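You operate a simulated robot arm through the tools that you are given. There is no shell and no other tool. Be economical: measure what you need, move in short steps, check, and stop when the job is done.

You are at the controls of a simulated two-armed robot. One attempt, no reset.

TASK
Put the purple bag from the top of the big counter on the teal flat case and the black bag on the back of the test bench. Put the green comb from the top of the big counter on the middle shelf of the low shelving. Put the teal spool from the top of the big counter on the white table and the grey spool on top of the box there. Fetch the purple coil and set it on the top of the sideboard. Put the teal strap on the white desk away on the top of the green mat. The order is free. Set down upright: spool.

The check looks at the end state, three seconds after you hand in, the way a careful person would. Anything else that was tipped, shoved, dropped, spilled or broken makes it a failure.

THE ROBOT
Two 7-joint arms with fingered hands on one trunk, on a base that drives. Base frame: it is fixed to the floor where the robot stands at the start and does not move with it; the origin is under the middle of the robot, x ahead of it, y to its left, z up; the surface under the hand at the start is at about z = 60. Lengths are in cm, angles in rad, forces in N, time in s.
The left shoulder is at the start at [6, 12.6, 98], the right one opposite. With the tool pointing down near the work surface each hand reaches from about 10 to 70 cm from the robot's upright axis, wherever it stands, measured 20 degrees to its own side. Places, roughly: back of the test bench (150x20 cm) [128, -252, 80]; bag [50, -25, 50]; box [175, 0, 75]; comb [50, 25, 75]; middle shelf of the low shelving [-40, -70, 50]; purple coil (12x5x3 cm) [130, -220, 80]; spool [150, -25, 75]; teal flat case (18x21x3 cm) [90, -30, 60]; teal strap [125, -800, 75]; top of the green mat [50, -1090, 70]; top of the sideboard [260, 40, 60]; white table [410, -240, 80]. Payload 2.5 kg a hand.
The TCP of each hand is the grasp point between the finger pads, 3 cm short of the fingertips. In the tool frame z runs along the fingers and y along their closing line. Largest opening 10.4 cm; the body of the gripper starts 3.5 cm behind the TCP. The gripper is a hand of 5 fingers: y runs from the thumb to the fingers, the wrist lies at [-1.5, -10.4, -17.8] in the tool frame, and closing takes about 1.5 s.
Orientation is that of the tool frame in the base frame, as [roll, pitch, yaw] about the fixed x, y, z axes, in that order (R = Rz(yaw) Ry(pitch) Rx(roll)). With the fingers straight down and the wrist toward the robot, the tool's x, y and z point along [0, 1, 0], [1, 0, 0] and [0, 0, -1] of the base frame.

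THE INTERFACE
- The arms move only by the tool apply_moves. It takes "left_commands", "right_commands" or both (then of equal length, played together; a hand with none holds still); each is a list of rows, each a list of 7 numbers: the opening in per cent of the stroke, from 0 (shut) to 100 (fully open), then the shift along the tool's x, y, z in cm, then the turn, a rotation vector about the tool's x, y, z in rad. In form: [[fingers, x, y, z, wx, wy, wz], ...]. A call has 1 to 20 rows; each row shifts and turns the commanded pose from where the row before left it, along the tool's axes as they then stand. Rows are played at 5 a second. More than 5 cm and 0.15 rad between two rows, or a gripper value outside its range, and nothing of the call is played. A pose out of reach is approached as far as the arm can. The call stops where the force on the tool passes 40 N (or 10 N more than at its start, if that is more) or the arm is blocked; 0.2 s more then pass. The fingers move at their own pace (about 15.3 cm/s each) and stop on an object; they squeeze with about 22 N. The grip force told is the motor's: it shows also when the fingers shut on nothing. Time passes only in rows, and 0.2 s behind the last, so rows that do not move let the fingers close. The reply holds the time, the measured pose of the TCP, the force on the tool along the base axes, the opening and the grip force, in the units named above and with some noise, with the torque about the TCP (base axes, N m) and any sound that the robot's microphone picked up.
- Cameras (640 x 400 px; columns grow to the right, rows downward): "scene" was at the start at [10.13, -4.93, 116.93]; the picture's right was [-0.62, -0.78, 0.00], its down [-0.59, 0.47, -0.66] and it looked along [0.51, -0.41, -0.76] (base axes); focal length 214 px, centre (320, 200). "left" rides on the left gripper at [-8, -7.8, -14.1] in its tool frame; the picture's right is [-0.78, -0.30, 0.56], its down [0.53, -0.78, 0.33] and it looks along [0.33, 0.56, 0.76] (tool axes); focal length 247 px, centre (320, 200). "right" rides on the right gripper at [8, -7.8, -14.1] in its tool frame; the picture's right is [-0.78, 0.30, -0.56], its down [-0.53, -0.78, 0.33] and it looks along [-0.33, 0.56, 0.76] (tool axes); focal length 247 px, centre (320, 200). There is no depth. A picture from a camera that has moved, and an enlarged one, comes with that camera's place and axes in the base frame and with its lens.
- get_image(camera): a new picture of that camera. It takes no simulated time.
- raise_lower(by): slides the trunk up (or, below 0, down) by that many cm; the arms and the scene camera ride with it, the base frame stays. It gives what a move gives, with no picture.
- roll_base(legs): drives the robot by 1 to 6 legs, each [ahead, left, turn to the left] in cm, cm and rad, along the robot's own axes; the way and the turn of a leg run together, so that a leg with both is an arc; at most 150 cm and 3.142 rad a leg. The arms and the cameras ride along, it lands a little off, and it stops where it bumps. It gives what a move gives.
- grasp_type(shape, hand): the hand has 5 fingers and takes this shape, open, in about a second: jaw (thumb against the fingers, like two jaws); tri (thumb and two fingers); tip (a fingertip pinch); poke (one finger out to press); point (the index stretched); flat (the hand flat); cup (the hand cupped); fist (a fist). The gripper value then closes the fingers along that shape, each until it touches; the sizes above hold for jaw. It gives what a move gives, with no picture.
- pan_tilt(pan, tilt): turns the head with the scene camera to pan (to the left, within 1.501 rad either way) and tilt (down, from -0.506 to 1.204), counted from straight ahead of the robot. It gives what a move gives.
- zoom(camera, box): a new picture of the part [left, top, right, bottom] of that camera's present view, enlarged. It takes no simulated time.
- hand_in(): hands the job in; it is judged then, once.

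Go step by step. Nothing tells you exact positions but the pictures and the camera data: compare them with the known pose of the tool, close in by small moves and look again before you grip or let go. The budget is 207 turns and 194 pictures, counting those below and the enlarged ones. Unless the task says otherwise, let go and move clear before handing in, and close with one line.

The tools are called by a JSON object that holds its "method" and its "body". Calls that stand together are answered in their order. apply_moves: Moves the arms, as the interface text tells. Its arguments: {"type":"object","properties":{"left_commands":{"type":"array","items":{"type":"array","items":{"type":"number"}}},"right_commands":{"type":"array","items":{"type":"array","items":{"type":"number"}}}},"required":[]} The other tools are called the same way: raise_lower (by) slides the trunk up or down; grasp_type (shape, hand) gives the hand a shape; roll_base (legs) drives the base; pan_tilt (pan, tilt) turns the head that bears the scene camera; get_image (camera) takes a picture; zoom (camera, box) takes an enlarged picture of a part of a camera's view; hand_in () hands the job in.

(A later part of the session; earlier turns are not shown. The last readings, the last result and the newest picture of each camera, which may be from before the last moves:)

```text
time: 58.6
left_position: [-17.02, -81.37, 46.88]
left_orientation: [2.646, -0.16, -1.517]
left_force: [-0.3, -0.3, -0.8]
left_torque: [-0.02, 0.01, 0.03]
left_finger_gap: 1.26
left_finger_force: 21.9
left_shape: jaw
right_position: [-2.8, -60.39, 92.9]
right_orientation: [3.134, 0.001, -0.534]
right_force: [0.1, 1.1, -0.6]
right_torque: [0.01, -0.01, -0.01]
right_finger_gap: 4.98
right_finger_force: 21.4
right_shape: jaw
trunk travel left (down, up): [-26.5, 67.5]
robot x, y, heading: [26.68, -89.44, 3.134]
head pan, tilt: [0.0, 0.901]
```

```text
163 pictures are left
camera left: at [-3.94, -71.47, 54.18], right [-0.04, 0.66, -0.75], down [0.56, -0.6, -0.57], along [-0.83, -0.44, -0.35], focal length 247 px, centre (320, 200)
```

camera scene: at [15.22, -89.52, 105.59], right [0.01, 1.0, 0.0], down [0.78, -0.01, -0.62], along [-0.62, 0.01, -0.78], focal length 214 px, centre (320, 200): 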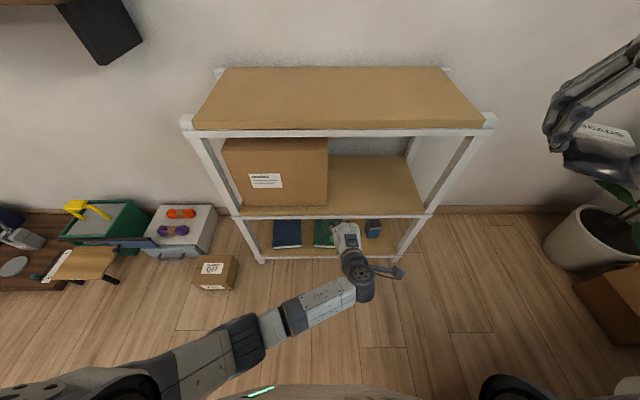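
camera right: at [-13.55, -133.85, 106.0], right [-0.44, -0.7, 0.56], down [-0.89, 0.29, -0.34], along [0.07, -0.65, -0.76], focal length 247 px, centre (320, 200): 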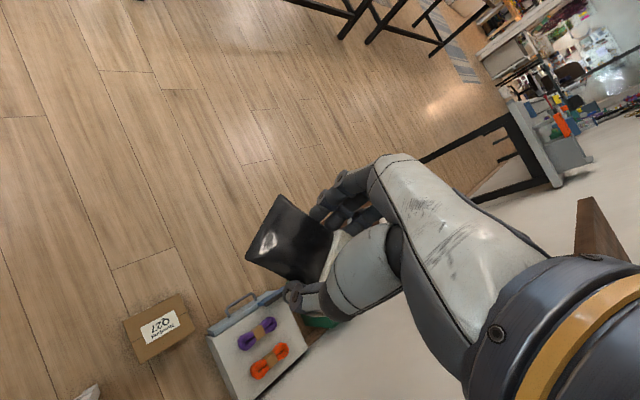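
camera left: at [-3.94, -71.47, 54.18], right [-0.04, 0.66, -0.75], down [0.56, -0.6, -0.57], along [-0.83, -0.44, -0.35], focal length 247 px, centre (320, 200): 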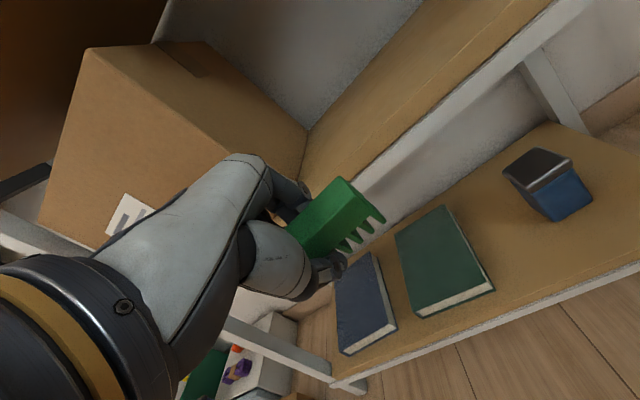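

The shelving appears unmoved and the comb is still held. I turn the robot right so the target lies on the left arm's own side.

{"method": "roll_base", "body": {"legs": [[-6, 8, 0], [0, 0, -0.7]]}}

{"method": "pan_tilt", "body": {"pan": 0.4, "tilt": 0.8}}

{"method": "get_image", "body": {"camera": "scene"}}

```text
time: 61.7
left_position: [4.03, -63.77, 46.83]
left_orientation: [2.645, -0.16, -2.207]
left_force: [0.2, -0.6, -0.1]
left_torque: [0.01, 0.02, -0.05]
left_finger_gap: 1.27
left_finger_force: 21.8
left_shape: jaw
right_position: [28.5, -56.55, 92.96]
right_orientation: [3.135, 0.0, -1.222]
right_force: [-0.4, 0.6, -1.0]
right_torque: [0.01, 0.01, -0.01]
right_finger_gap: 4.96
right_finger_force: 22.6
right_shape: jaw
trunk travel left (down, up): [-26.5, 67.5]
robot x, y, heading: [32.37, -98.17, 2.441]
head pan, tilt: [0.0, 0.901]
```

```text
time: 62.5
left_position: [3.99, -63.89, 46.67]
left_orientation: [2.645, -0.16, -2.204]
left_force: [-0.2, 0.4, -0.6]
left_torque: [0.02, 0.0, 0.0]
left_finger_gap: 1.27
left_finger_force: 22.0
left_shape: jaw
right_position: [28.49, -56.6, 93.07]
right_orientation: [3.134, 0.001, -1.222]
right_force: [-0.5, 0.1, -0.1]
right_torque: [0.03, 0.02, 0.0]
right_finger_gap: 5.01
right_finger_force: 21.5
right_shape: jaw
trunk travel left (down, up): [-26.5, 67.5]
robot x, y, heading: [32.52, -97.53, 2.441]
head pan, tilt: [0.4, 0.799]
```

```text
162 pictures are left
camera scene: at [21.94, -93.03, 106.38], right [0.3, 0.96, 0.0], down [0.68, -0.21, -0.7], along [-0.67, 0.21, -0.72], focal length 214 px, centre (320, 200)
```

scene: 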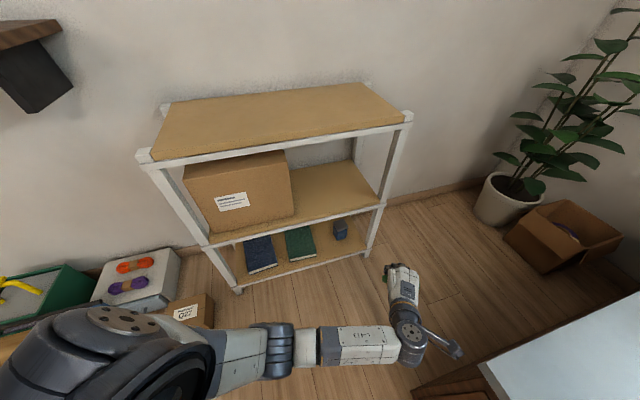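

I turn back a bit to heading 2.75 and bring the left hand to its own side, level and raised.

{"method": "apply_moves", "body": {"left_commands": [[0, 3.25, -0.3, -1.02, 0, 0, 0], [0, 3.25, -0.3, -1.02, 0, 0, 0], [0, 3.25, -0.3, -1.02, 0, 0, 0], [0, 3.25, -0.3, -1.02, 0, 0, 0], [0, 0, 0, 0, 0, -0.087, -0.009], [0, 0, 0, 0, 0, -0.087, -0.009], [0, 0, 0, 0, 0, 0, 0]]}}

{"method": "roll_base", "body": {"legs": [[0, 0, 0.31]]}}

{"method": "get_image", "body": {"camera": "left"}}

```text
time: 64.1
left_position: [-0.94, -75.67, 51.98]
left_orientation: [2.652, 0.002, -2.273]
left_force: [0.1, -0.5, -1.7]
left_torque: [-0.01, -0.01, -0.01]
left_finger_gap: 1.26
left_finger_force: 22.0
left_shape: jaw
right_position: [28.53, -56.56, 93.15]
right_orientation: [3.135, 0.001, -1.222]
right_force: [-0.5, -0.5, -0.5]
right_torque: [-0.02, 0.03, 0.01]
right_finger_gap: 4.97
right_finger_force: 21.9
right_shape: jaw
trunk travel left (down, up): [-26.5, 67.5]
robot x, y, heading: [32.92, -97.77, 2.443]
head pan, tilt: [0.4, 0.799]
```

```text
time: 65.5
left_position: [-6.12, -86.75, 51.84]
left_orientation: [2.651, 0.001, -1.962]
left_force: [0.0, 0.2, 0.2]
left_torque: [-0.02, 0.0, -0.01]
left_finger_gap: 1.23
left_finger_force: 22.1
left_shape: jaw
right_position: [16.16, -59.84, 93.03]
right_orientation: [3.136, 0.003, -0.915]
right_force: [-0.1, -0.6, -2.4]
right_torque: [-0.02, 0.01, 0.02]
right_finger_gap: 4.98
right_finger_force: 22.5
right_shape: jaw
trunk travel left (down, up): [-26.5, 67.5]
robot x, y, heading: [32.58, -97.8, 2.75]
head pan, tilt: [0.4, 0.799]
```

```text
161 pictures are left
camera left: at [9.57, -84.7, 60.7], right [0.3, 0.72, -0.63], down [0.28, -0.7, -0.66], along [-0.91, 0.02, -0.41], focal length 247 px, centre (320, 200)
```

left: 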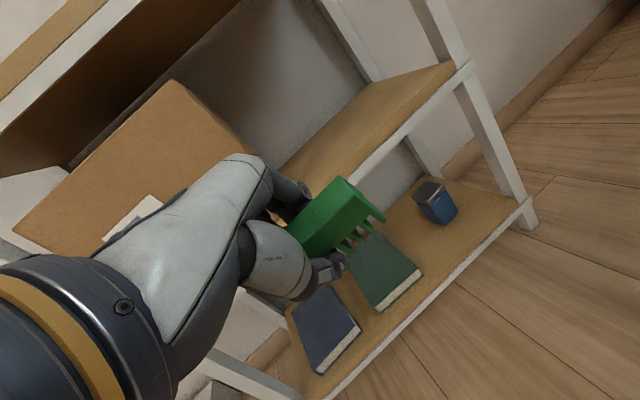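

Path clear. I drive forward in two steps with a look between.

{"method": "roll_base", "body": {"legs": [[20, 0, 0]]}}

{"method": "get_image", "body": {"camera": "left"}}

{"method": "get_image", "body": {"camera": "scene"}}

```text
time: 67.2
left_position: [-25.22, -79.08, 51.91]
left_orientation: [2.652, 0.002, -1.964]
left_force: [0.0, 0.4, 0.0]
left_torque: [0.03, -0.01, 0.01]
left_finger_gap: 1.26
left_finger_force: 22.2
left_shape: jaw
right_position: [-2.99, -51.95, 92.99]
right_orientation: [3.135, 0.003, -0.916]
right_force: [-0.2, 0.0, -1.1]
right_torque: [-0.01, -0.01, 0.01]
right_finger_gap: 4.98
right_finger_force: 21.9
right_shape: jaw
trunk travel left (down, up): [-26.5, 67.5]
robot x, y, heading: [13.84, -90.03, 2.748]
head pan, tilt: [0.4, 0.799]
```

```text
160 pictures are left
camera left: at [-9.51, -76.83, 60.7], right [0.3, 0.72, -0.63], down [0.28, -0.7, -0.66], along [-0.91, 0.02, -0.41], focal length 247 px, centre (320, 200)
```

left: 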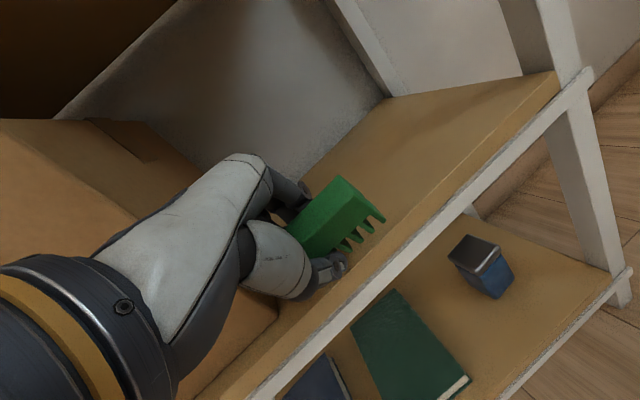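

```text
159 pictures are left
camera scene: at [1.87, -88.66, 106.38], right [-0.01, 1.0, 0.0], down [0.72, 0.01, -0.7], along [-0.7, -0.01, -0.72], focal length 214 px, centre (320, 200)
```

scene: 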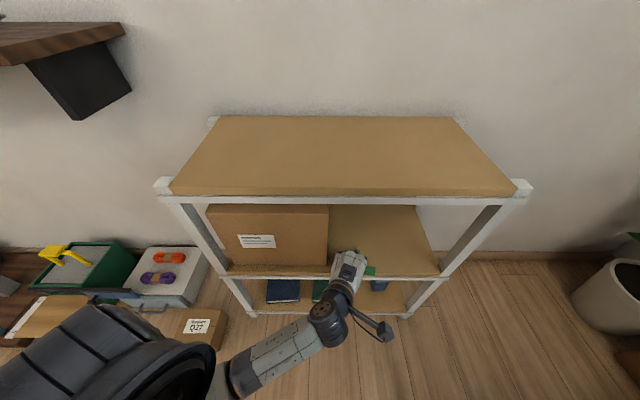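

{"method": "roll_base", "body": {"legs": [[11, -1, 0]]}}

{"method": "get_image", "body": {"camera": "left"}}

```text
time: 68.4
left_position: [-35.11, -73.66, 51.9]
left_orientation: [2.653, 0.002, -1.965]
left_force: [0.4, -0.9, -0.8]
left_torque: [0.02, 0.0, 0.01]
left_finger_gap: 1.26
left_finger_force: 22.0
left_shape: jaw
right_position: [-12.91, -46.65, 93.07]
right_orientation: [3.135, 0.002, -0.915]
right_force: [-0.4, 0.1, -1.4]
right_torque: [0.01, -0.03, 0.0]
right_finger_gap: 4.96
right_finger_force: 22.0
right_shape: jaw
trunk travel left (down, up): [-26.5, 67.5]
robot x, y, heading: [3.5, -85.01, 2.75]
head pan, tilt: [0.4, 0.799]
```

```text
158 pictures are left
camera left: at [-19.46, -71.6, 60.7], right [0.3, 0.72, -0.63], down [0.28, -0.7, -0.66], along [-0.91, 0.02, -0.41], focal length 247 px, centre (320, 200)
```

left: 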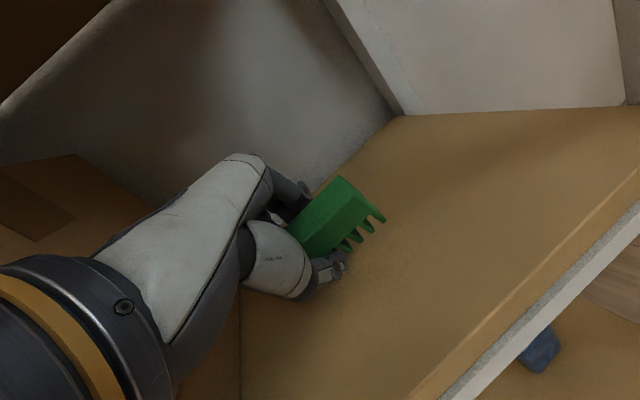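

Comb is over free shelf. Lowering gently.

{"method": "apply_moves", "body": {"left_commands": [[0, 0, -0.48, 0.88, 0, 0, 0], [0, 0, -0.48, 0.88, 0, 0, 0], [0, 0, -0.48, 0.88, 0, 0, 0], [0, 0, -0.48, 0.88, 0, 0, 0], [0, 0, 0, 0, 0, 0, 0]]}}

{"method": "get_image", "body": {"camera": "left"}}

```text
time: 69.3
left_position: [-35.48, -73.53, 49.17]
left_orientation: [2.62, 0.008, -1.967]
left_force: [1.9, -2.6, 12.1]
left_torque: [-0.1, 0.04, -0.01]
left_finger_gap: 1.54
left_finger_force: 21.6
left_shape: jaw
right_position: [-12.8, -46.63, 92.95]
right_orientation: [3.136, 0.005, -0.914]
right_force: [0.3, 0.6, -1.8]
right_torque: [-0.01, -0.01, 0.0]
right_finger_gap: 5.01
right_finger_force: 22.2
right_shape: jaw
trunk travel left (down, up): [-26.5, 67.5]
robot x, y, heading: [3.66, -84.88, 2.751]
head pan, tilt: [0.4, 0.799]
stopped in row 4 (left hand): the force on the tool passed its limit at 44 N (the readings are from after the stop); the commanded pose is now the measured one
```

```text
157 pictures are left
camera left: at [-19.6, -71.56, 57.76], right [0.28, 0.73, -0.62], down [0.26, -0.68, -0.68], along [-0.92, 0.03, -0.39], focal length 247 px, centre (320, 200)
```

left: 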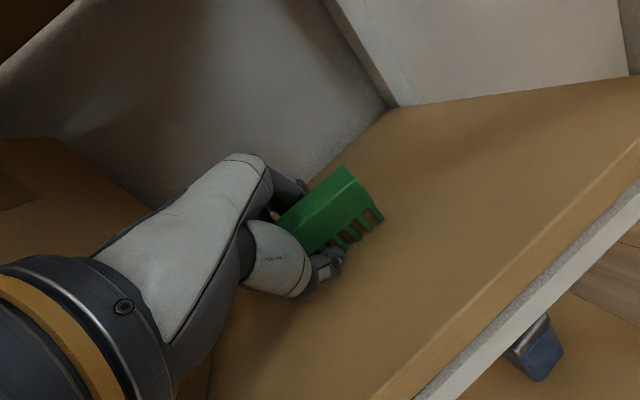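

Comb touches the shelf. I ease up slightly and open the fingers part way.

{"method": "apply_moves", "body": {"left_commands": [[0, 0, 0.15, -0.3, 0, 0, 0], [20, 0, 0, 0, 0, 0, 0], [30, 0, 0, 0, 0, 0, 0], [35, 0, 0, 0, 0, 0, 0], [35, 0, 0, 0, 0, 0, 0]]}}

{"method": "get_image", "body": {"camera": "left"}}

```text
time: 70.5
left_position: [-35.38, -73.63, 49.39]
left_orientation: [2.628, 0.008, -1.967]
left_force: [-1.2, 1.1, 7.1]
left_torque: [0.08, 0.02, -0.02]
left_finger_gap: 3.4
left_finger_force: 0.0
left_shape: jaw
right_position: [-12.75, -46.78, 93.2]
right_orientation: [3.136, 0.002, -0.915]
right_force: [-0.5, 0.5, -0.5]
right_torque: [-0.04, 0.0, 0.0]
right_finger_gap: 5.0
right_finger_force: 21.9
right_shape: jaw
trunk travel left (down, up): [-26.5, 67.5]
robot x, y, heading: [3.66, -84.81, 2.75]
head pan, tilt: [0.4, 0.799]
```

```text
156 pictures are left
camera left: at [-19.58, -71.56, 58.0], right [0.29, 0.73, -0.62], down [0.27, -0.69, -0.68], along [-0.92, 0.02, -0.39], focal length 247 px, centre (320, 200)
```

left: 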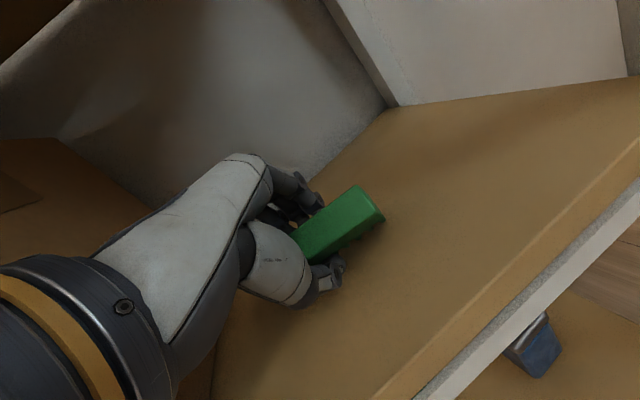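

Released, comb rests on the shelf. Withdraw along the fingers, then back the base out.

{"method": "apply_moves", "body": {"left_commands": [[45, 0, 0, -2, 0, 0, 0], [45, 0, 0, -2, 0, 0, 0], [45, 0, 0, -2, 0, 0, 0], [45, 0, 0, 0, 0, 0, 0]]}}

{"method": "get_image", "body": {"camera": "left"}}

```text
time: 71.5
left_position: [-33.08, -75.05, 53.29]
left_orientation: [2.649, -0.02, -1.96]
left_force: [-0.4, 0.0, -0.1]
left_torque: [0.02, -0.01, 0.02]
left_finger_gap: 4.66
left_finger_force: 0.1
left_shape: jaw
right_position: [-12.69, -46.7, 92.96]
right_orientation: [3.135, 0.002, -0.916]
right_force: [0.5, -0.5, -1.2]
right_torque: [-0.01, 0.0, -0.02]
right_finger_gap: 5.0
right_finger_force: 21.9
right_shape: jaw
trunk travel left (down, up): [-26.5, 67.5]
robot x, y, heading: [3.66, -84.81, 2.751]
head pan, tilt: [0.4, 0.799]
```

```text
155 pictures are left
camera left: at [-17.4, -72.82, 61.93], right [0.29, 0.71, -0.64], down [0.28, -0.71, -0.65], along [-0.92, 0.01, -0.4], focal length 247 px, centre (320, 200)
```

left: 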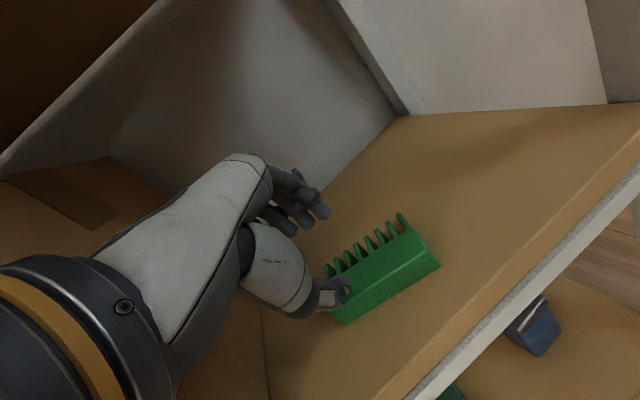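

The comb has laid itself flat; thumb is just above it. I raise 2 cm and then back out.

{"method": "apply_moves", "body": {"left_commands": [[45, 0, 0.5, -0.9, 0, 0, 0], [45, 0, 0.5, -0.9, 0, 0, 0], [30, 0, 0.2, -0.4, 0, 0, 0], [20, 0, 0, 0, 0, 0, 0]]}}

{"method": "get_image", "body": {"camera": "left"}}

```text
time: 72.8
left_position: [-32.35, -76.13, 51.25]
left_orientation: [2.744, -0.082, -1.98]
left_force: [0.7, -0.7, 1.3]
left_torque: [-0.01, -0.01, -0.01]
left_finger_gap: 2.1
left_finger_force: 0.1
left_shape: jaw
right_position: [-12.73, -46.76, 93.03]
right_orientation: [3.135, 0.003, -0.914]
right_force: [0.3, -0.3, -1.4]
right_torque: [0.01, 0.0, -0.01]
right_finger_gap: 4.97
right_finger_force: 22.6
right_shape: jaw
trunk travel left (down, up): [-26.5, 67.5]
robot x, y, heading: [3.71, -85.01, 2.753]
head pan, tilt: [0.4, 0.799]
stopped in row 4 (left hand): the arm was blocked; the commanded pose is now the measured one
```

```text
154 pictures are left
camera left: at [-17.06, -73.08, 60.65], right [0.34, 0.64, -0.69], down [0.31, -0.77, -0.56], along [-0.89, -0.02, -0.46], focal length 247 px, centre (320, 200)
```

left: 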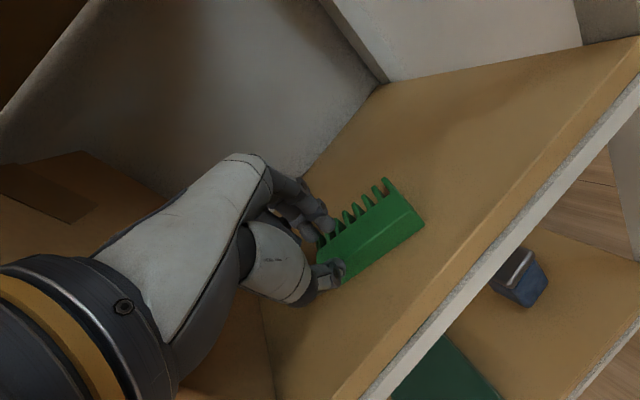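

Arm limit again; I use the trunk to raise by 3 cm instead.

{"method": "raise_lower", "body": {"by": 3.5}}

{"method": "get_image", "body": {"camera": "left"}}

{"method": "get_image", "body": {"camera": "scene"}}

```text
time: 73.5
left_position: [-32.19, -76.1, 54.82]
left_orientation: [2.746, -0.081, -1.979]
left_force: [-0.8, -0.1, 0.2]
left_torque: [-0.01, 0.01, -0.01]
left_finger_gap: 2.1
left_finger_force: 0.1
left_shape: jaw
right_position: [-12.86, -46.77, 96.49]
right_orientation: [3.135, 0.004, -0.916]
right_force: [-0.1, 0.5, -0.1]
right_torque: [0.01, -0.01, 0.03]
right_finger_gap: 5.0
right_finger_force: 21.8
right_shape: jaw
trunk travel left (down, up): [-30.0, 64.0]
robot x, y, heading: [3.47, -84.98, 2.751]
head pan, tilt: [0.4, 0.799]
```

```text
153 pictures are left
camera left: at [-17.07, -73.09, 64.17], right [0.34, 0.64, -0.69], down [0.31, -0.77, -0.56], along [-0.89, -0.02, -0.46], focal length 247 px, centre (320, 200)
```

left: 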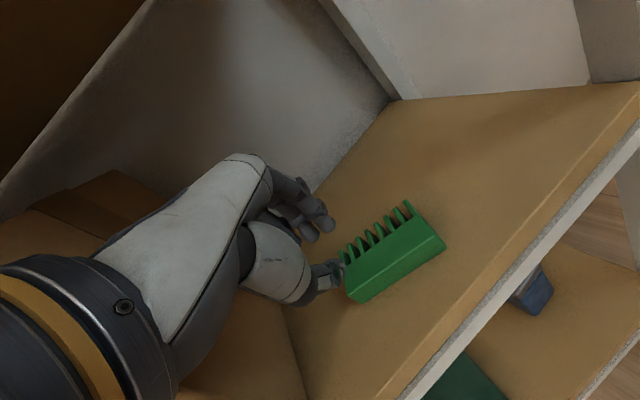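

```text
152 pictures are left
camera scene: at [-8.08, -83.45, 109.88], right [-0.01, 1.0, 0.0], down [0.72, 0.01, -0.7], along [-0.7, -0.01, -0.72], focal length 214 px, centre (320, 200)
```

scene: 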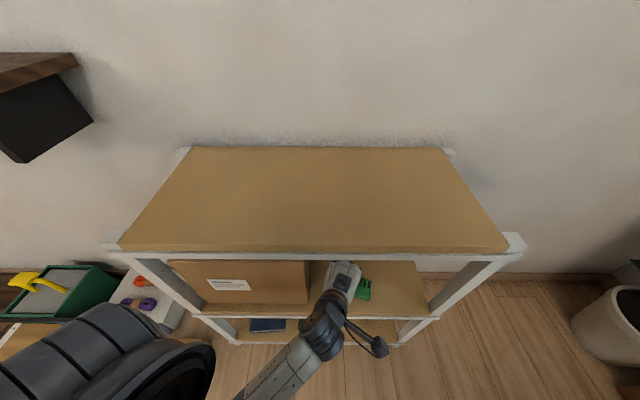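

Comb lies safely on the shelf. Backing out.

{"method": "roll_base", "body": {"legs": [[-25, 0, 0]]}}

{"method": "get_image", "body": {"camera": "scene"}}

```text
time: 75.4
left_position: [-8.38, -85.69, 54.79]
left_orientation: [2.743, -0.08, -1.986]
left_force: [0.3, 0.7, -0.6]
left_torque: [0.03, 0.01, -0.01]
left_finger_gap: 2.1
left_finger_force: 0.0
left_shape: jaw
right_position: [11.24, -56.59, 96.55]
right_orientation: [3.133, 0.002, -0.92]
right_force: [0.8, 0.7, -1.1]
right_torque: [0.0, 0.01, -0.02]
right_finger_gap: 4.99
right_finger_force: 21.9
right_shape: jaw
trunk travel left (down, up): [-30.0, 64.0]
robot x, y, heading: [27.76, -94.74, 2.741]
head pan, tilt: [0.4, 0.799]
```

```text
151 pictures are left
camera scene: at [15.83, -93.34, 109.88], right [0.0, 1.0, 0.0], down [0.72, 0.0, -0.7], along [-0.7, 0.0, -0.72], focal length 214 px, centre (320, 200)
```

scene: 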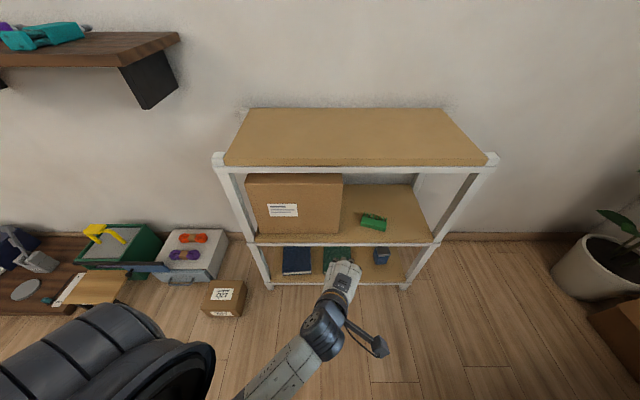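

Comb done. Now I lift and level the left hand, raise the trunk, and turn to face the counter's right side.

{"method": "raise_lower", "body": {"by": 7.5}}

{"method": "apply_moves", "body": {"left_commands": [[100, 0, 0, -4, 0.14, -0.037, -0.015], [100, 0, 0, -4, 0.14, -0.037, -0.015], [100, 0, 0, -4, 0.12, 0, 0], [100, 0, 0, -4, 0, 0, 0], [100, 0, 0, -4, 0, 0, 0], [100, 0, 0, -4, 0, 0, 0], [100, 0, 0, -4, 0, 0, 0], [100, 0, 0, 0, 0, 0, 0]]}}

{"method": "roll_base", "body": {"legs": [[0, 0, -1.17]]}}

{"method": "pan_tilt", "body": {"pan": 0, "tilt": 0.7}}

{"method": "get_image", "body": {"camera": "scene"}}

```text
time: 76.5
left_position: [-8.37, -85.8, 62.35]
left_orientation: [2.744, -0.083, -1.984]
left_force: [-1.2, 0.1, -0.1]
left_torque: [-0.03, -0.02, -0.01]
left_finger_gap: 2.09
left_finger_force: 0.0
left_shape: jaw
right_position: [11.36, -56.56, 104.09]
right_orientation: [3.135, 0.002, -0.923]
right_force: [-0.9, -0.6, -0.3]
right_torque: [-0.01, -0.01, -0.02]
right_finger_gap: 5.02
right_finger_force: 21.9
right_shape: jaw
trunk travel left (down, up): [-37.5, 56.5]
robot x, y, heading: [27.33, -94.46, 2.742]
head pan, tilt: [0.4, 0.799]
```

```text
time: 77.0
left_position: [-2.92, -88.67, 56.9]
left_orientation: [-3.102, -0.196, -2.101]
left_force: [0.4, -0.9, -0.4]
left_torque: [0.0, -0.01, -0.02]
left_finger_gap: 10.39
left_finger_force: 0.0
left_shape: jaw
right_position: [11.28, -56.53, 104.0]
right_orientation: [3.137, 0.002, -0.921]
right_force: [0.2, 0.4, -1.4]
right_torque: [-0.03, -0.01, -0.01]
right_finger_gap: 4.99
right_finger_force: 21.8
right_shape: jaw
trunk travel left (down, up): [-37.5, 56.5]
robot x, y, heading: [27.61, -94.95, 2.737]
head pan, tilt: [0.4, 0.799]
stopped in row 2 (left hand): the arm was blocked; the commanded pose is now the measured one
```

```text
time: 80.3
left_position: [21.12, -64.4, 56.88]
left_orientation: [-3.099, -0.198, 3.016]
left_force: [0.1, -0.2, 0.7]
left_torque: [0.02, 0.0, -0.02]
left_finger_gap: 10.4
left_finger_force: 0.0
left_shape: jaw
right_position: [56.3, -64.83, 103.99]
right_orientation: [3.135, 0.001, -2.085]
right_force: [-0.5, -0.4, -0.5]
right_torque: [-0.01, -0.02, -0.03]
right_finger_gap: 4.98
right_finger_force: 21.8
right_shape: jaw
trunk travel left (down, up): [-37.5, 56.5]
robot x, y, heading: [27.76, -94.96, 1.577]
head pan, tilt: [0.4, 0.799]
```

```text
time: 81.2
left_position: [21.15, -64.33, 56.71]
left_orientation: [-3.097, -0.198, 3.016]
left_force: [0.7, -0.1, 0.1]
left_torque: [0.0, 0.02, 0.01]
left_finger_gap: 10.42
left_finger_force: 0.1
left_shape: jaw
right_position: [56.25, -64.77, 104.07]
right_orientation: [3.136, 0.001, -2.085]
right_force: [0.4, -0.8, -0.9]
right_torque: [-0.04, -0.01, 0.0]
right_finger_gap: 5.0
right_finger_force: 22.6
right_shape: jaw
trunk travel left (down, up): [-37.5, 56.5]
robot x, y, heading: [27.74, -94.79, 1.575]
head pan, tilt: [0.0, 0.7]
```

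```text
150 pictures are left
camera scene: at [27.5, -82.39, 118.2], right [1.0, 0.01, 0.0], down [0.0, -0.64, -0.76], along [-0.01, 0.76, -0.64], focal length 214 px, centre (320, 200)
```

scene: 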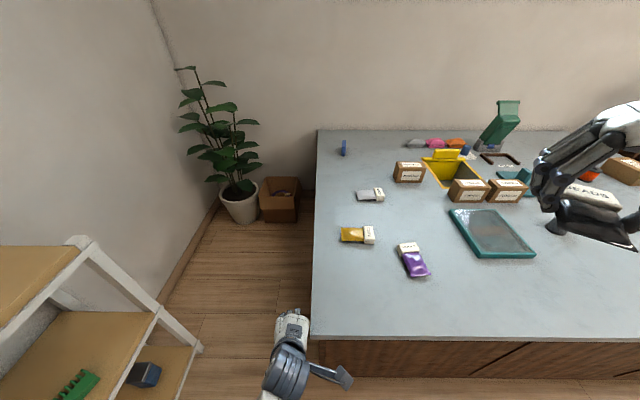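

The left arm is low beside the counter end; I back the base away, then raise and level the left hand.

{"method": "roll_base", "body": {"legs": [[-20, 0, 0]]}}

{"method": "apply_moves", "body": {"left_commands": [[100, 0, 3, -3, 0, 0, 0], [100, 0, 3, -3, 0, 0, 0], [100, 0, 2, -4, 0, 0, 0], [100, 0, 0, -4, -0.02, -0.1, -0.065], [100, 0, 0, -4, -0.02, -0.1, -0.065], [100, 0, 0, -4, 0, 0, 0], [100, 0, 0, -4, 0, 0, 0], [100, 0, 0, -4, 0, 0, 0], [100, 0, 0, -4, 0, 0, 0], [100, 0, 0, 0, 0, 0, 0]]}}

{"method": "get_image", "body": {"camera": "scene"}}

```text
time: 82.8
left_position: [21.33, -84.26, 56.71]
left_orientation: [-3.1, -0.198, 3.016]
left_force: [-0.3, 0.0, 0.2]
left_torque: [-0.01, 0.05, 0.02]
left_finger_gap: 10.4
left_finger_force: 0.1
left_shape: jaw
right_position: [56.54, -84.8, 104.1]
right_orientation: [3.135, 0.0, -2.087]
right_force: [0.4, -0.2, -1.2]
right_torque: [-0.01, -0.01, 0.03]
right_finger_gap: 4.99
right_finger_force: 21.6
right_shape: jaw
trunk travel left (down, up): [-37.5, 56.5]
robot x, y, heading: [27.85, -115.04, 1.574]
head pan, tilt: [0.0, 0.7]
```

```text
time: 83.5
left_position: [17.82, -78.53, 60.97]
left_orientation: [-3.048, -0.377, 2.976]
left_force: [0.8, 0.2, 0.1]
left_torque: [-0.01, 0.0, -0.03]
left_finger_gap: 10.41
left_finger_force: 0.0
left_shape: jaw
right_position: [56.41, -84.8, 104.06]
right_orientation: [3.137, 0.001, -2.088]
right_force: [0.6, -0.3, -0.1]
right_torque: [0.02, -0.03, 0.01]
right_finger_gap: 4.99
right_finger_force: 22.1
right_shape: jaw
trunk travel left (down, up): [-37.5, 56.5]
robot x, y, heading: [27.72, -114.76, 1.583]
head pan, tilt: [0.0, 0.7]
stopped in row 3 (left hand): the arm was blocked; the commanded pose is now the measured one
```

```text
149 pictures are left
camera scene: at [27.65, -102.26, 118.21], right [1.0, 0.01, 0.0], down [0.0, -0.64, -0.77], along [0.0, 0.77, -0.64], focal length 214 px, centre (320, 200)
```

scene: 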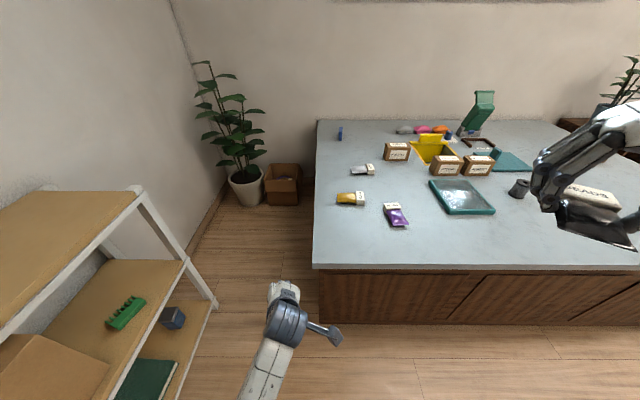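

The left arm is again at a limit; I move it outward and forward, away from the cramped region.

{"method": "apply_moves", "body": {"left_commands": [[100, 3, 2, 0, 0, 0, 0], [100, 3, 2, 0, 0, 0, 0], [100, 3, 2, 0, 0, 0, 0], [100, 3, 2, 0, 0, 0, 0], [100, 0, 0, 0, 0, 0, 0]]}}

```text
time: 84.7
left_position: [8.19, -68.61, 64.92]
left_orientation: [-3.048, -0.377, 2.974]
left_force: [-0.4, 0.0, 0.0]
left_torque: [0.02, -0.01, 0.01]
left_finger_gap: 10.42
left_finger_force: 0.1
left_shape: jaw
right_position: [56.41, -84.7, 103.99]
right_orientation: [3.137, 0.002, -2.087]
right_force: [-0.9, 0.1, -0.7]
right_torque: [-0.01, 0.01, 0.01]
right_finger_gap: 4.98
right_finger_force: 21.7
right_shape: jaw
trunk travel left (down, up): [-37.5, 56.5]
robot x, y, heading: [27.47, -114.35, 1.576]
head pan, tilt: [0.0, 0.7]
```

{"method": "apply_moves", "body": {"left_commands": [[100, 0, 1, -3, 0, 0, 0], [100, 0, 1, -3, 0, 0, 0], [100, 0, 0, -3, -0.03, -0.125, -0.055], [100, 0, 0, -3, -0.03, -0.125, -0.055], [100, 0, 0, -3, -0.03, -0.125, -0.055], [100, 0, 0, -4, 0, 0, 0], [100, 0, 0, -4, 0, 0, 0], [100, 0, 0, -4, 0, 0, 0], [100, 0, 0, 0, 0, 0, 0]]}}

{"method": "get_image", "body": {"camera": "scene"}}

```text
time: 86.7
left_position: [11.16, -64.53, 89.12]
left_orientation: [3.102, -0.036, -3.103]
left_force: [-0.1, -0.3, 0.2]
left_torque: [0.02, -0.03, -0.01]
left_finger_gap: 10.41
left_finger_force: 0.0
left_shape: jaw
left hand out of reach, approached as far as the arm can: row 8
right_position: [56.45, -84.7, 103.95]
right_orientation: [3.137, 0.002, -2.088]
right_force: [-0.2, -0.5, -0.5]
right_torque: [0.02, 0.02, 0.01]
right_finger_gap: 4.99
right_finger_force: 21.8
right_shape: jaw
trunk travel left (down, up): [-37.5, 56.5]
robot x, y, heading: [27.76, -114.78, 1.58]
head pan, tilt: [0.0, 0.7]
```

```text
148 pictures are left
camera scene: at [27.65, -102.25, 118.2], right [1.0, 0.01, 0.0], down [0.0, -0.64, -0.76], along [0.0, 0.76, -0.64], focal length 214 px, centre (320, 200)
```

scene: 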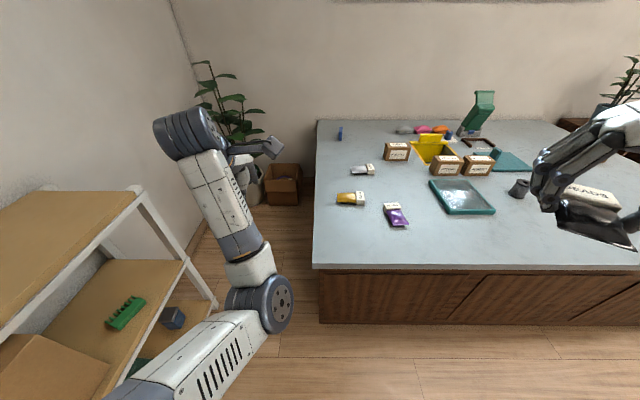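

Elbow has folded inward. I bring the hand back toward its start-like pose to see how the arm behaves.

{"method": "apply_moves", "body": {"left_commands": [[100, -3, 0.5, 0, 0.01, 0, 0], [100, -3, 0.5, 0, 0.01, 0, 0], [100, -3, 0.5, 0, 0.01, 0, 0], [100, -3, 0.5, 0, 0.01, 0, 0], [100, 0, 0, 0, 0, 0, 0]]}}

{"method": "get_image", "body": {"camera": "scene"}}

```text
time: 87.9
left_position: [23.37, -62.0, 89.73]
left_orientation: [3.136, -0.013, -3.107]
left_force: [-0.2, 0.1, 1.2]
left_torque: [-0.02, -0.03, 0.0]
left_finger_gap: 10.39
left_finger_force: 0.0
left_shape: jaw
right_position: [56.44, -84.78, 103.97]
right_orientation: [3.136, 0.002, -2.089]
right_force: [-0.3, 0.5, -0.2]
right_torque: [0.01, 0.03, 0.05]
right_finger_gap: 5.0
right_finger_force: 21.9
right_shape: jaw
trunk travel left (down, up): [-37.5, 56.5]
robot x, y, heading: [27.25, -114.73, 1.574]
head pan, tilt: [0.0, 0.7]
```

```text
147 pictures are left
camera scene: at [27.65, -102.25, 118.2], right [1.0, 0.01, 0.0], down [0.0, -0.64, -0.76], along [0.0, 0.76, -0.64], focal length 214 px, centre (320, 200)
```

scene: 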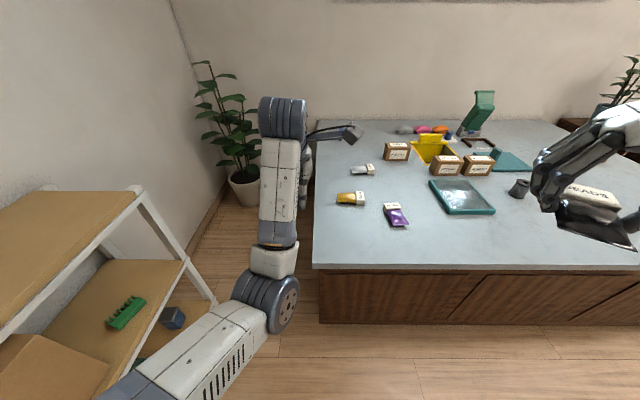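

Workable. I drive so the purple bag comes in front of the left hand.

{"method": "roll_base", "body": {"legs": [[0, -46, 0], [17, 0, 0]]}}

{"method": "get_image", "body": {"camera": "scene"}}

{"method": "get_image", "body": {"camera": "left"}}

```text
time: 91.7
left_position: [67.83, -45.0, 89.11]
left_orientation: [-3.141, -0.024, -3.094]
left_force: [-0.2, 0.5, 0.4]
left_torque: [0.02, -0.01, 0.0]
left_finger_gap: 10.41
left_finger_force: 0.1
left_shape: jaw
right_position: [101.29, -67.05, 103.95]
right_orientation: [3.133, 0.002, -2.074]
right_force: [0.1, -0.1, -1.7]
right_torque: [0.02, -0.01, 0.0]
right_finger_gap: 4.97
right_finger_force: 22.4
right_shape: jaw
trunk travel left (down, up): [-37.5, 56.5]
robot x, y, heading: [72.97, -97.31, 1.588]
head pan, tilt: [0.0, 0.7]
```

```text
146 pictures are left
camera scene: at [72.7, -85.07, 118.2], right [1.0, 0.02, 0.0], down [0.01, -0.64, -0.76], along [-0.01, 0.76, -0.64], focal length 214 px, centre (320, 200)
```

scene: 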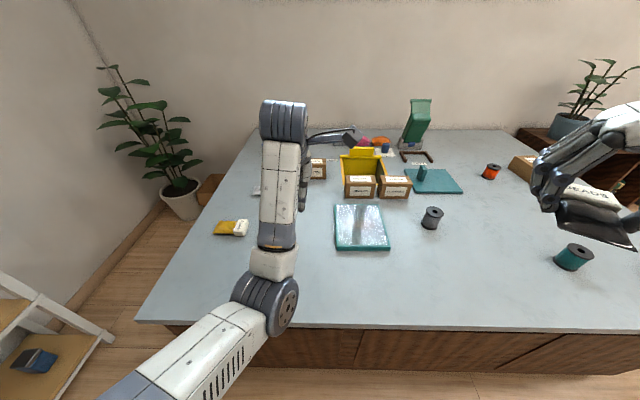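

```text
145 pictures are left
camera left: at [76.64, -52.38, 103.05], right [0.78, -0.26, -0.57], down [-0.5, -0.8, -0.32], along [-0.38, 0.54, -0.75], focal length 247 px, centre (320, 200)
```

left: 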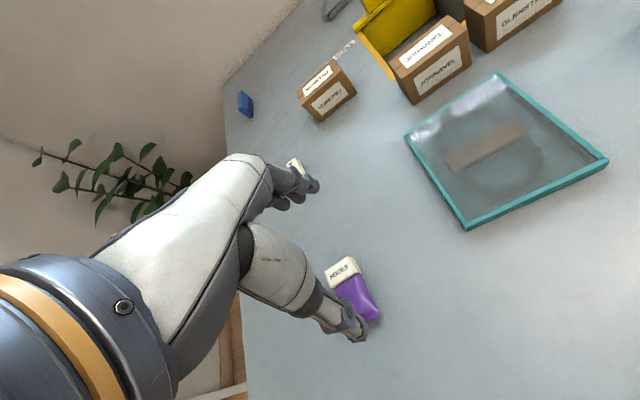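

The purple bag is at about (56.5,−44). I move over it and rotate the hand 83° so it closes across the bag.

{"method": "apply_moves", "body": {"left_commands": [[100, 2.9, 0.4, 3, 0, 0, 0], [100, 2.9, 0.4, 3, 0, 0, 0], [100, 2.9, 0.4, 3, 0, 0, 0], [100, 2.9, 0.4, 3, 0, 0, 0], [100, 0, 0, 0, 0, 0, 0.145], [100, 0, 0, 0, 0, 0, 0.145], [100, 0, 0, 0, 0, 0, 0.145], [100, 0, 0, 0, 0, 0, 0.145], [100, 0, 0, 0, 0, 0, 0.145], [100, 0, 0, 0, 0, 0, 0.145], [100, 0, 0, 0, 0, 0, 0.145], [100, 0, 0, 0, 0, 0, 0.145], [100, 0, 0, 0, 0, 0, 0.145], [100, 0, 0, 0, 0, 0, 0.145], [100, 0, 0, 0, 0, 0, 0]]}}

{"method": "get_image", "body": {"camera": "left"}}

{"method": "get_image", "body": {"camera": "scene"}}

```text
time: 94.9
left_position: [55.85, -44.04, 77.35]
left_orientation: [-3.12, 0.001, 1.737]
left_force: [0.5, 0.3, -0.6]
left_torque: [-0.02, -0.04, 0.01]
left_finger_gap: 10.4
left_finger_force: 0.0
left_shape: jaw
right_position: [101.33, -67.18, 104.07]
right_orientation: [3.136, 0.002, -2.074]
right_force: [0.2, -0.2, -0.6]
right_torque: [0.01, 0.01, 0.05]
right_finger_gap: 4.97
right_finger_force: 22.0
right_shape: jaw
trunk travel left (down, up): [-37.5, 56.5]
robot x, y, heading: [72.74, -97.76, 1.589]
head pan, tilt: [0.0, 0.7]
```

```text
144 pictures are left
camera left: at [50.01, -53.2, 91.62], right [-0.18, -0.82, -0.55], down [-0.86, 0.4, -0.31], along [0.48, 0.42, -0.77], focal length 247 px, centre (320, 200)
```

left: 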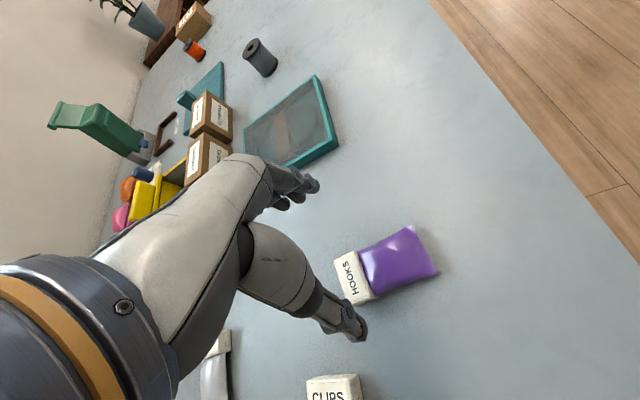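

```text
143 pictures are left
camera scene: at [72.7, -85.08, 118.2], right [1.0, 0.02, 0.0], down [0.01, -0.64, -0.76], along [-0.01, 0.76, -0.64], focal length 214 px, centre (320, 200)
```

scene: 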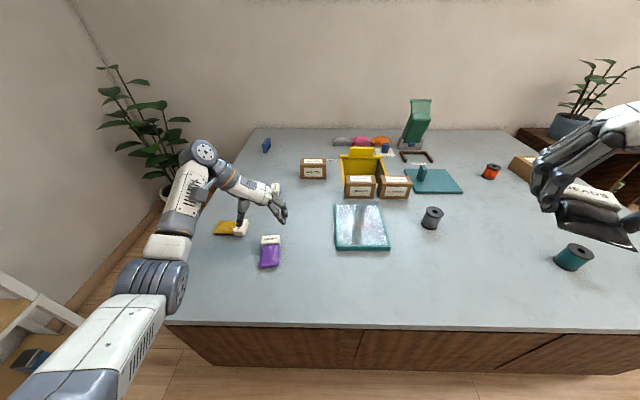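

Hand is centred over the bag. Straighten slightly, descend, close.

{"method": "apply_moves", "body": {"left_commands": [[100, 0, 0, 3, 0, 0, 0.14], [100, 0, 0, 3.5, 0.01, 0, 0.02], [100, 0, 0, 3.5, 0, 0, 0], [100, 0, 0, 3.4, 0, 0, 0], [100, 0, 0, 0, 0, 0, 0], [0, 0, 0, 0, 0, 0, 0], [0, 0, 0, 0, 0, 0, 0], [0, 0, 0, 0, 0, 0, 0], [0, 0, 0, 0, 0, 0, 0], [0, 0, 0, 0, 0, 0, 0], [0, 0, 0, 0, 0, 0, 0], [0, 0, 0, 0, 0, 0, 0], [0, 0, 0, 0, 0, 0, 0]]}}

{"method": "get_image", "body": {"camera": "left"}}

```text
time: 97.7
left_position: [55.55, -44.06, 63.95]
left_orientation: [-3.109, 0.003, 1.578]
left_force: [0.4, 0.2, -0.4]
left_torque: [-0.02, 0.0, 0.01]
left_finger_gap: 5.44
left_finger_force: 22.0
left_shape: jaw
right_position: [101.33, -67.3, 104.1]
right_orientation: [3.134, 0.002, -2.074]
right_force: [0.1, 0.1, -0.5]
right_torque: [-0.03, -0.01, -0.01]
right_finger_gap: 4.98
right_finger_force: 22.1
right_shape: jaw
trunk travel left (down, up): [-37.5, 56.5]
robot x, y, heading: [72.67, -97.46, 1.588]
head pan, tilt: [0.0, 0.7]
```

```text
142 pictures are left
camera left: at [48.4, -52.11, 78.37], right [-0.31, -0.78, -0.54], down [-0.79, 0.53, -0.31], along [0.53, 0.34, -0.78], focal length 247 px, centre (320, 200)
```

left: 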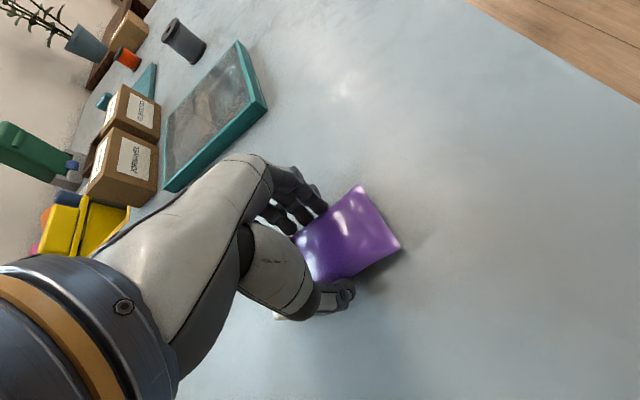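

Held. Lift and slide the base right toward the case.

{"method": "apply_moves", "body": {"left_commands": [[0, 0, 0, -4, 0, 0, 0], [0, 0, 0, -4, 0, 0, 0], [0, 0, 0, -4, 0, 0, 0], [0, 0, 0, -4, 0, 0, 0], [0, 0, 0, 0, 0, 0, 0]]}}

{"method": "roll_base", "body": {"legs": [[0, -28, 0]]}}

{"method": "get_image", "body": {"camera": "left"}}

{"method": "get_image", "body": {"camera": "scene"}}

```text
time: 98.9
left_position: [56.18, -44.09, 79.93]
left_orientation: [-3.107, 0.003, 1.58]
left_force: [-0.4, -0.2, -1.9]
left_torque: [0.0, 0.03, -0.02]
left_finger_gap: 5.45
left_finger_force: 21.8
left_shape: jaw
right_position: [101.32, -67.07, 103.96]
right_orientation: [3.135, 0.0, -2.076]
right_force: [0.4, 0.2, -1.1]
right_torque: [-0.03, 0.02, 0.06]
right_finger_gap: 4.98
right_finger_force: 22.1
right_shape: jaw
trunk travel left (down, up): [-37.5, 56.5]
robot x, y, heading: [72.81, -97.27, 1.59]
head pan, tilt: [0.0, 0.7]
```

```text
time: 100.9
left_position: [84.87, -43.46, 79.96]
left_orientation: [-3.11, 0.003, 1.577]
left_force: [-0.8, 0.7, -1.1]
left_torque: [-0.01, -0.02, -0.01]
left_finger_gap: 5.46
left_finger_force: 22.0
left_shape: jaw
right_position: [129.79, -66.71, 104.04]
right_orientation: [3.133, 0.002, -2.078]
right_force: [-0.2, -0.3, -0.7]
right_torque: [-0.01, -0.01, -0.03]
right_finger_gap: 4.99
right_finger_force: 21.9
right_shape: jaw
trunk travel left (down, up): [-37.5, 56.5]
robot x, y, heading: [100.95, -96.88, 1.585]
head pan, tilt: [0.0, 0.7]
```

```text
141 pictures are left
camera left: at [77.64, -51.64, 94.29], right [-0.31, -0.78, -0.54], down [-0.79, 0.53, -0.31], along [0.53, 0.34, -0.78], focal length 247 px, centre (320, 200)
```

left: 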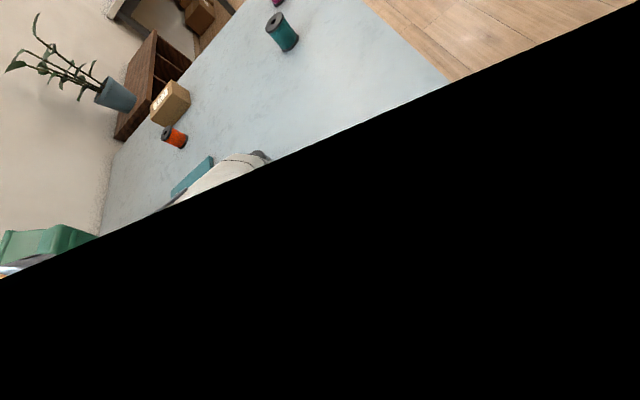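

```text
140 pictures are left
camera scene: at [101.14, -84.58, 118.2], right [1.0, 0.02, 0.0], down [0.01, -0.64, -0.76], along [-0.01, 0.76, -0.64], focal length 214 px, centre (320, 200)
```

scene: 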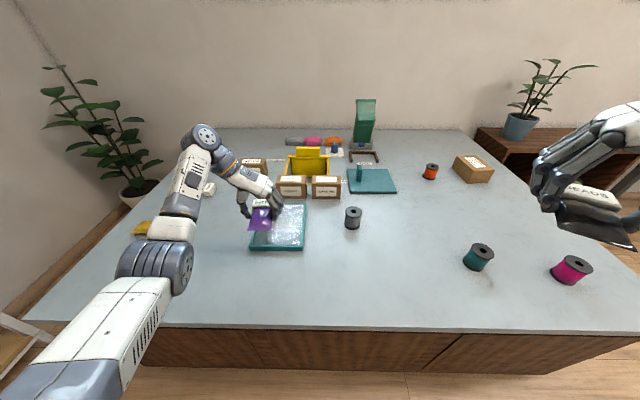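

Case centre is about (86.5,−34). I move over it and lower to just above.

{"method": "apply_moves", "body": {"left_commands": [[0, 3.2, 0.5, 0, 0, 0, 0], [0, 3.2, 0.6, 0, 0, 0, 0], [0, 3.1, 0.5, 0, 0, 0, 0], [0, 0, 0, 4, 0, 0, 0], [0, 0, 0, 4, 0, 0, 0], [0, 0, 0, 3.4, 0, 0, 0], [0, 0, 0, 0, 0, 0, 0]]}}

{"method": "get_image", "body": {"camera": "left"}}

{"method": "zoom", "body": {"camera": "scene", "box": [200, 150, 360, 250]}}

```text
time: 102.5
left_position: [84.72, -41.55, 68.57]
left_orientation: [-3.109, 0.005, 1.577]
left_force: [0.4, -0.1, 0.0]
left_torque: [0.0, 0.0, -0.02]
left_finger_gap: 5.44
left_finger_force: 21.8
left_shape: jaw
left hand out of reach, approached as far as the arm can: row 2, 3, 5, 6
right_position: [129.71, -66.73, 104.03]
right_orientation: [3.134, 0.003, -2.077]
right_force: [0.1, -0.5, -0.4]
right_torque: [0.01, 0.02, 0.0]
right_finger_gap: 5.0
right_finger_force: 21.9
right_shape: jaw
trunk travel left (down, up): [-37.5, 56.5]
robot x, y, heading: [101.19, -96.75, 1.589]
head pan, tilt: [0.0, 0.7]
```

```text
139 pictures are left
camera left: at [77.69, -49.64, 82.97], right [-0.31, -0.78, -0.54], down [-0.79, 0.53, -0.31], along [0.53, 0.34, -0.78], focal length 247 px, centre (320, 200)
```

left: 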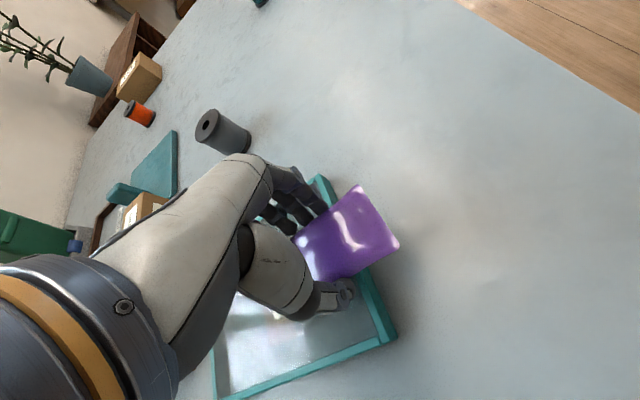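

```text
4.00 times, centred on (280, 200) of scene
camera zoom: at [101.13, -84.58, 118.2], right [1.0, 0.02, 0.0], down [0.01, -0.64, -0.76], along [-0.01, 0.76, -0.64], focal length 858 px, centre (480, 200)
```

zoom: 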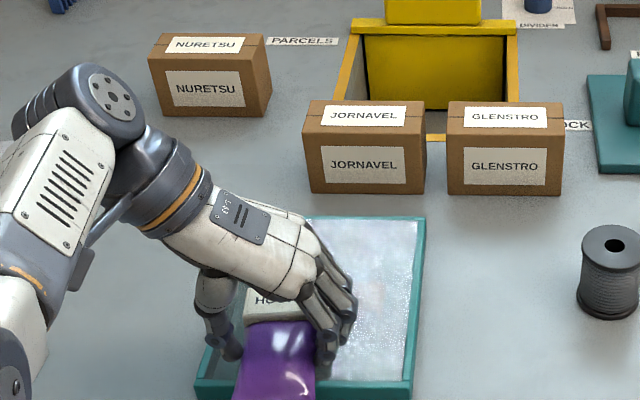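

The arm is at full stretch; I raise a bit, undo the unreached part, and bring the base closer.

{"method": "apply_moves", "body": {"left_commands": [[0, -3.5, 0, -2, 0, 0, 0], [0, -3.5, 0, -2, 0, 0, 0], [0, 0, 0, 0, 0, 0, 0]]}}

{"method": "roll_base", "body": {"legs": [[8, 0, 0]]}}

```text
time: 103.3
left_position: [84.91, -48.37, 72.71]
left_orientation: [-3.107, 0.004, 1.579]
left_force: [0.6, -0.1, -0.1]
left_torque: [0.02, 0.0, 0.04]
left_finger_gap: 5.44
left_finger_force: 21.1
left_shape: jaw
right_position: [129.64, -66.61, 103.99]
right_orientation: [3.134, 0.003, -2.077]
right_force: [0.2, 0.1, 0.5]
right_torque: [-0.02, -0.02, 0.03]
right_finger_gap: 4.99
right_finger_force: 21.9
right_shape: jaw
trunk travel left (down, up): [-37.5, 56.5]
robot x, y, heading: [101.23, -96.63, 1.584]
head pan, tilt: [0.0, 0.7]
```

```text
time: 104.4
left_position: [84.71, -40.22, 72.67]
left_orientation: [-3.108, 0.003, 1.581]
left_force: [-0.2, -0.4, -0.7]
left_torque: [-0.06, -0.01, 0.02]
left_finger_gap: 5.43
left_finger_force: 22.3
left_shape: jaw
right_position: [129.57, -58.59, 103.95]
right_orientation: [3.136, 0.003, -2.075]
right_force: [0.1, -0.9, -1.4]
right_torque: [0.02, -0.04, 0.0]
right_finger_gap: 4.99
right_finger_force: 22.5
right_shape: jaw
trunk travel left (down, up): [-37.5, 56.5]
robot x, y, heading: [101.28, -88.62, 1.594]
head pan, tilt: [0.0, 0.7]
```

{"method": "apply_moves", "body": {"left_commands": [[0, 3, 0.7, 0, 0, 0, 0], [0, 2.8, 0.7, 0, 0, 0, 0], [0, 0, 0, 2, 0, 0, 0], [0, 0, 0, 2, 0, 0, 0], [0, 0, 0, 0, 0, 0, 0]]}}

{"method": "get_image", "body": {"camera": "left"}}

{"method": "zoom", "body": {"camera": "scene", "box": [200, 150, 360, 250]}}

```text
time: 105.6
left_position: [85.71, -34.61, 68.77]
left_orientation: [-3.108, 0.004, 1.582]
left_force: [0.3, 0.2, -1.2]
left_torque: [-0.03, -0.03, -0.01]
left_finger_gap: 5.44
left_finger_force: 22.4
left_shape: jaw
right_position: [129.53, -58.55, 104.07]
right_orientation: [3.136, 0.002, -2.075]
right_force: [0.2, -0.2, -1.5]
right_torque: [0.0, -0.01, -0.02]
right_finger_gap: 4.97
right_finger_force: 22.1
right_shape: jaw
trunk travel left (down, up): [-37.5, 56.5]
robot x, y, heading: [101.28, -89.07, 1.587]
head pan, tilt: [0.0, 0.7]
```

```text
137 pictures are left
camera left: at [78.7, -42.64, 83.13], right [-0.31, -0.78, -0.54], down [-0.79, 0.53, -0.31], along [0.53, 0.34, -0.78], focal length 247 px, centre (320, 200)
```

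left: 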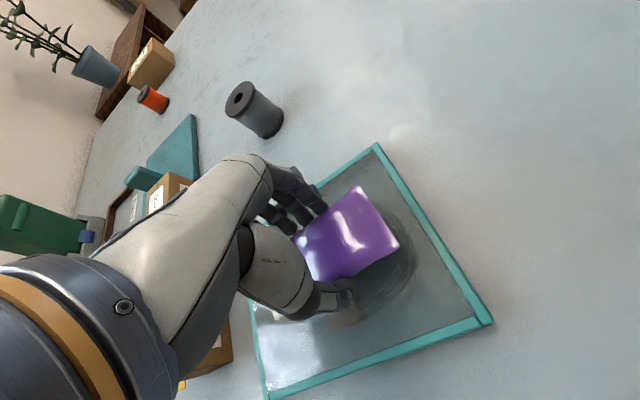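

```text
4.00 times, centred on (280, 200) of scene
camera zoom: at [100.97, -76.45, 118.2], right [1.0, 0.02, 0.0], down [0.01, -0.64, -0.76], along [-0.01, 0.76, -0.64], focal length 858 px, centre (480, 200)
```

zoom: 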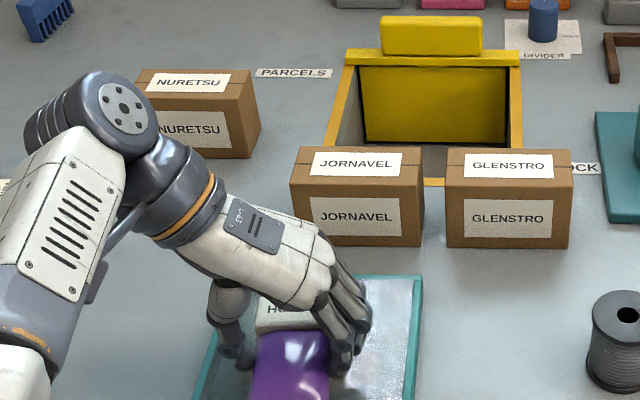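

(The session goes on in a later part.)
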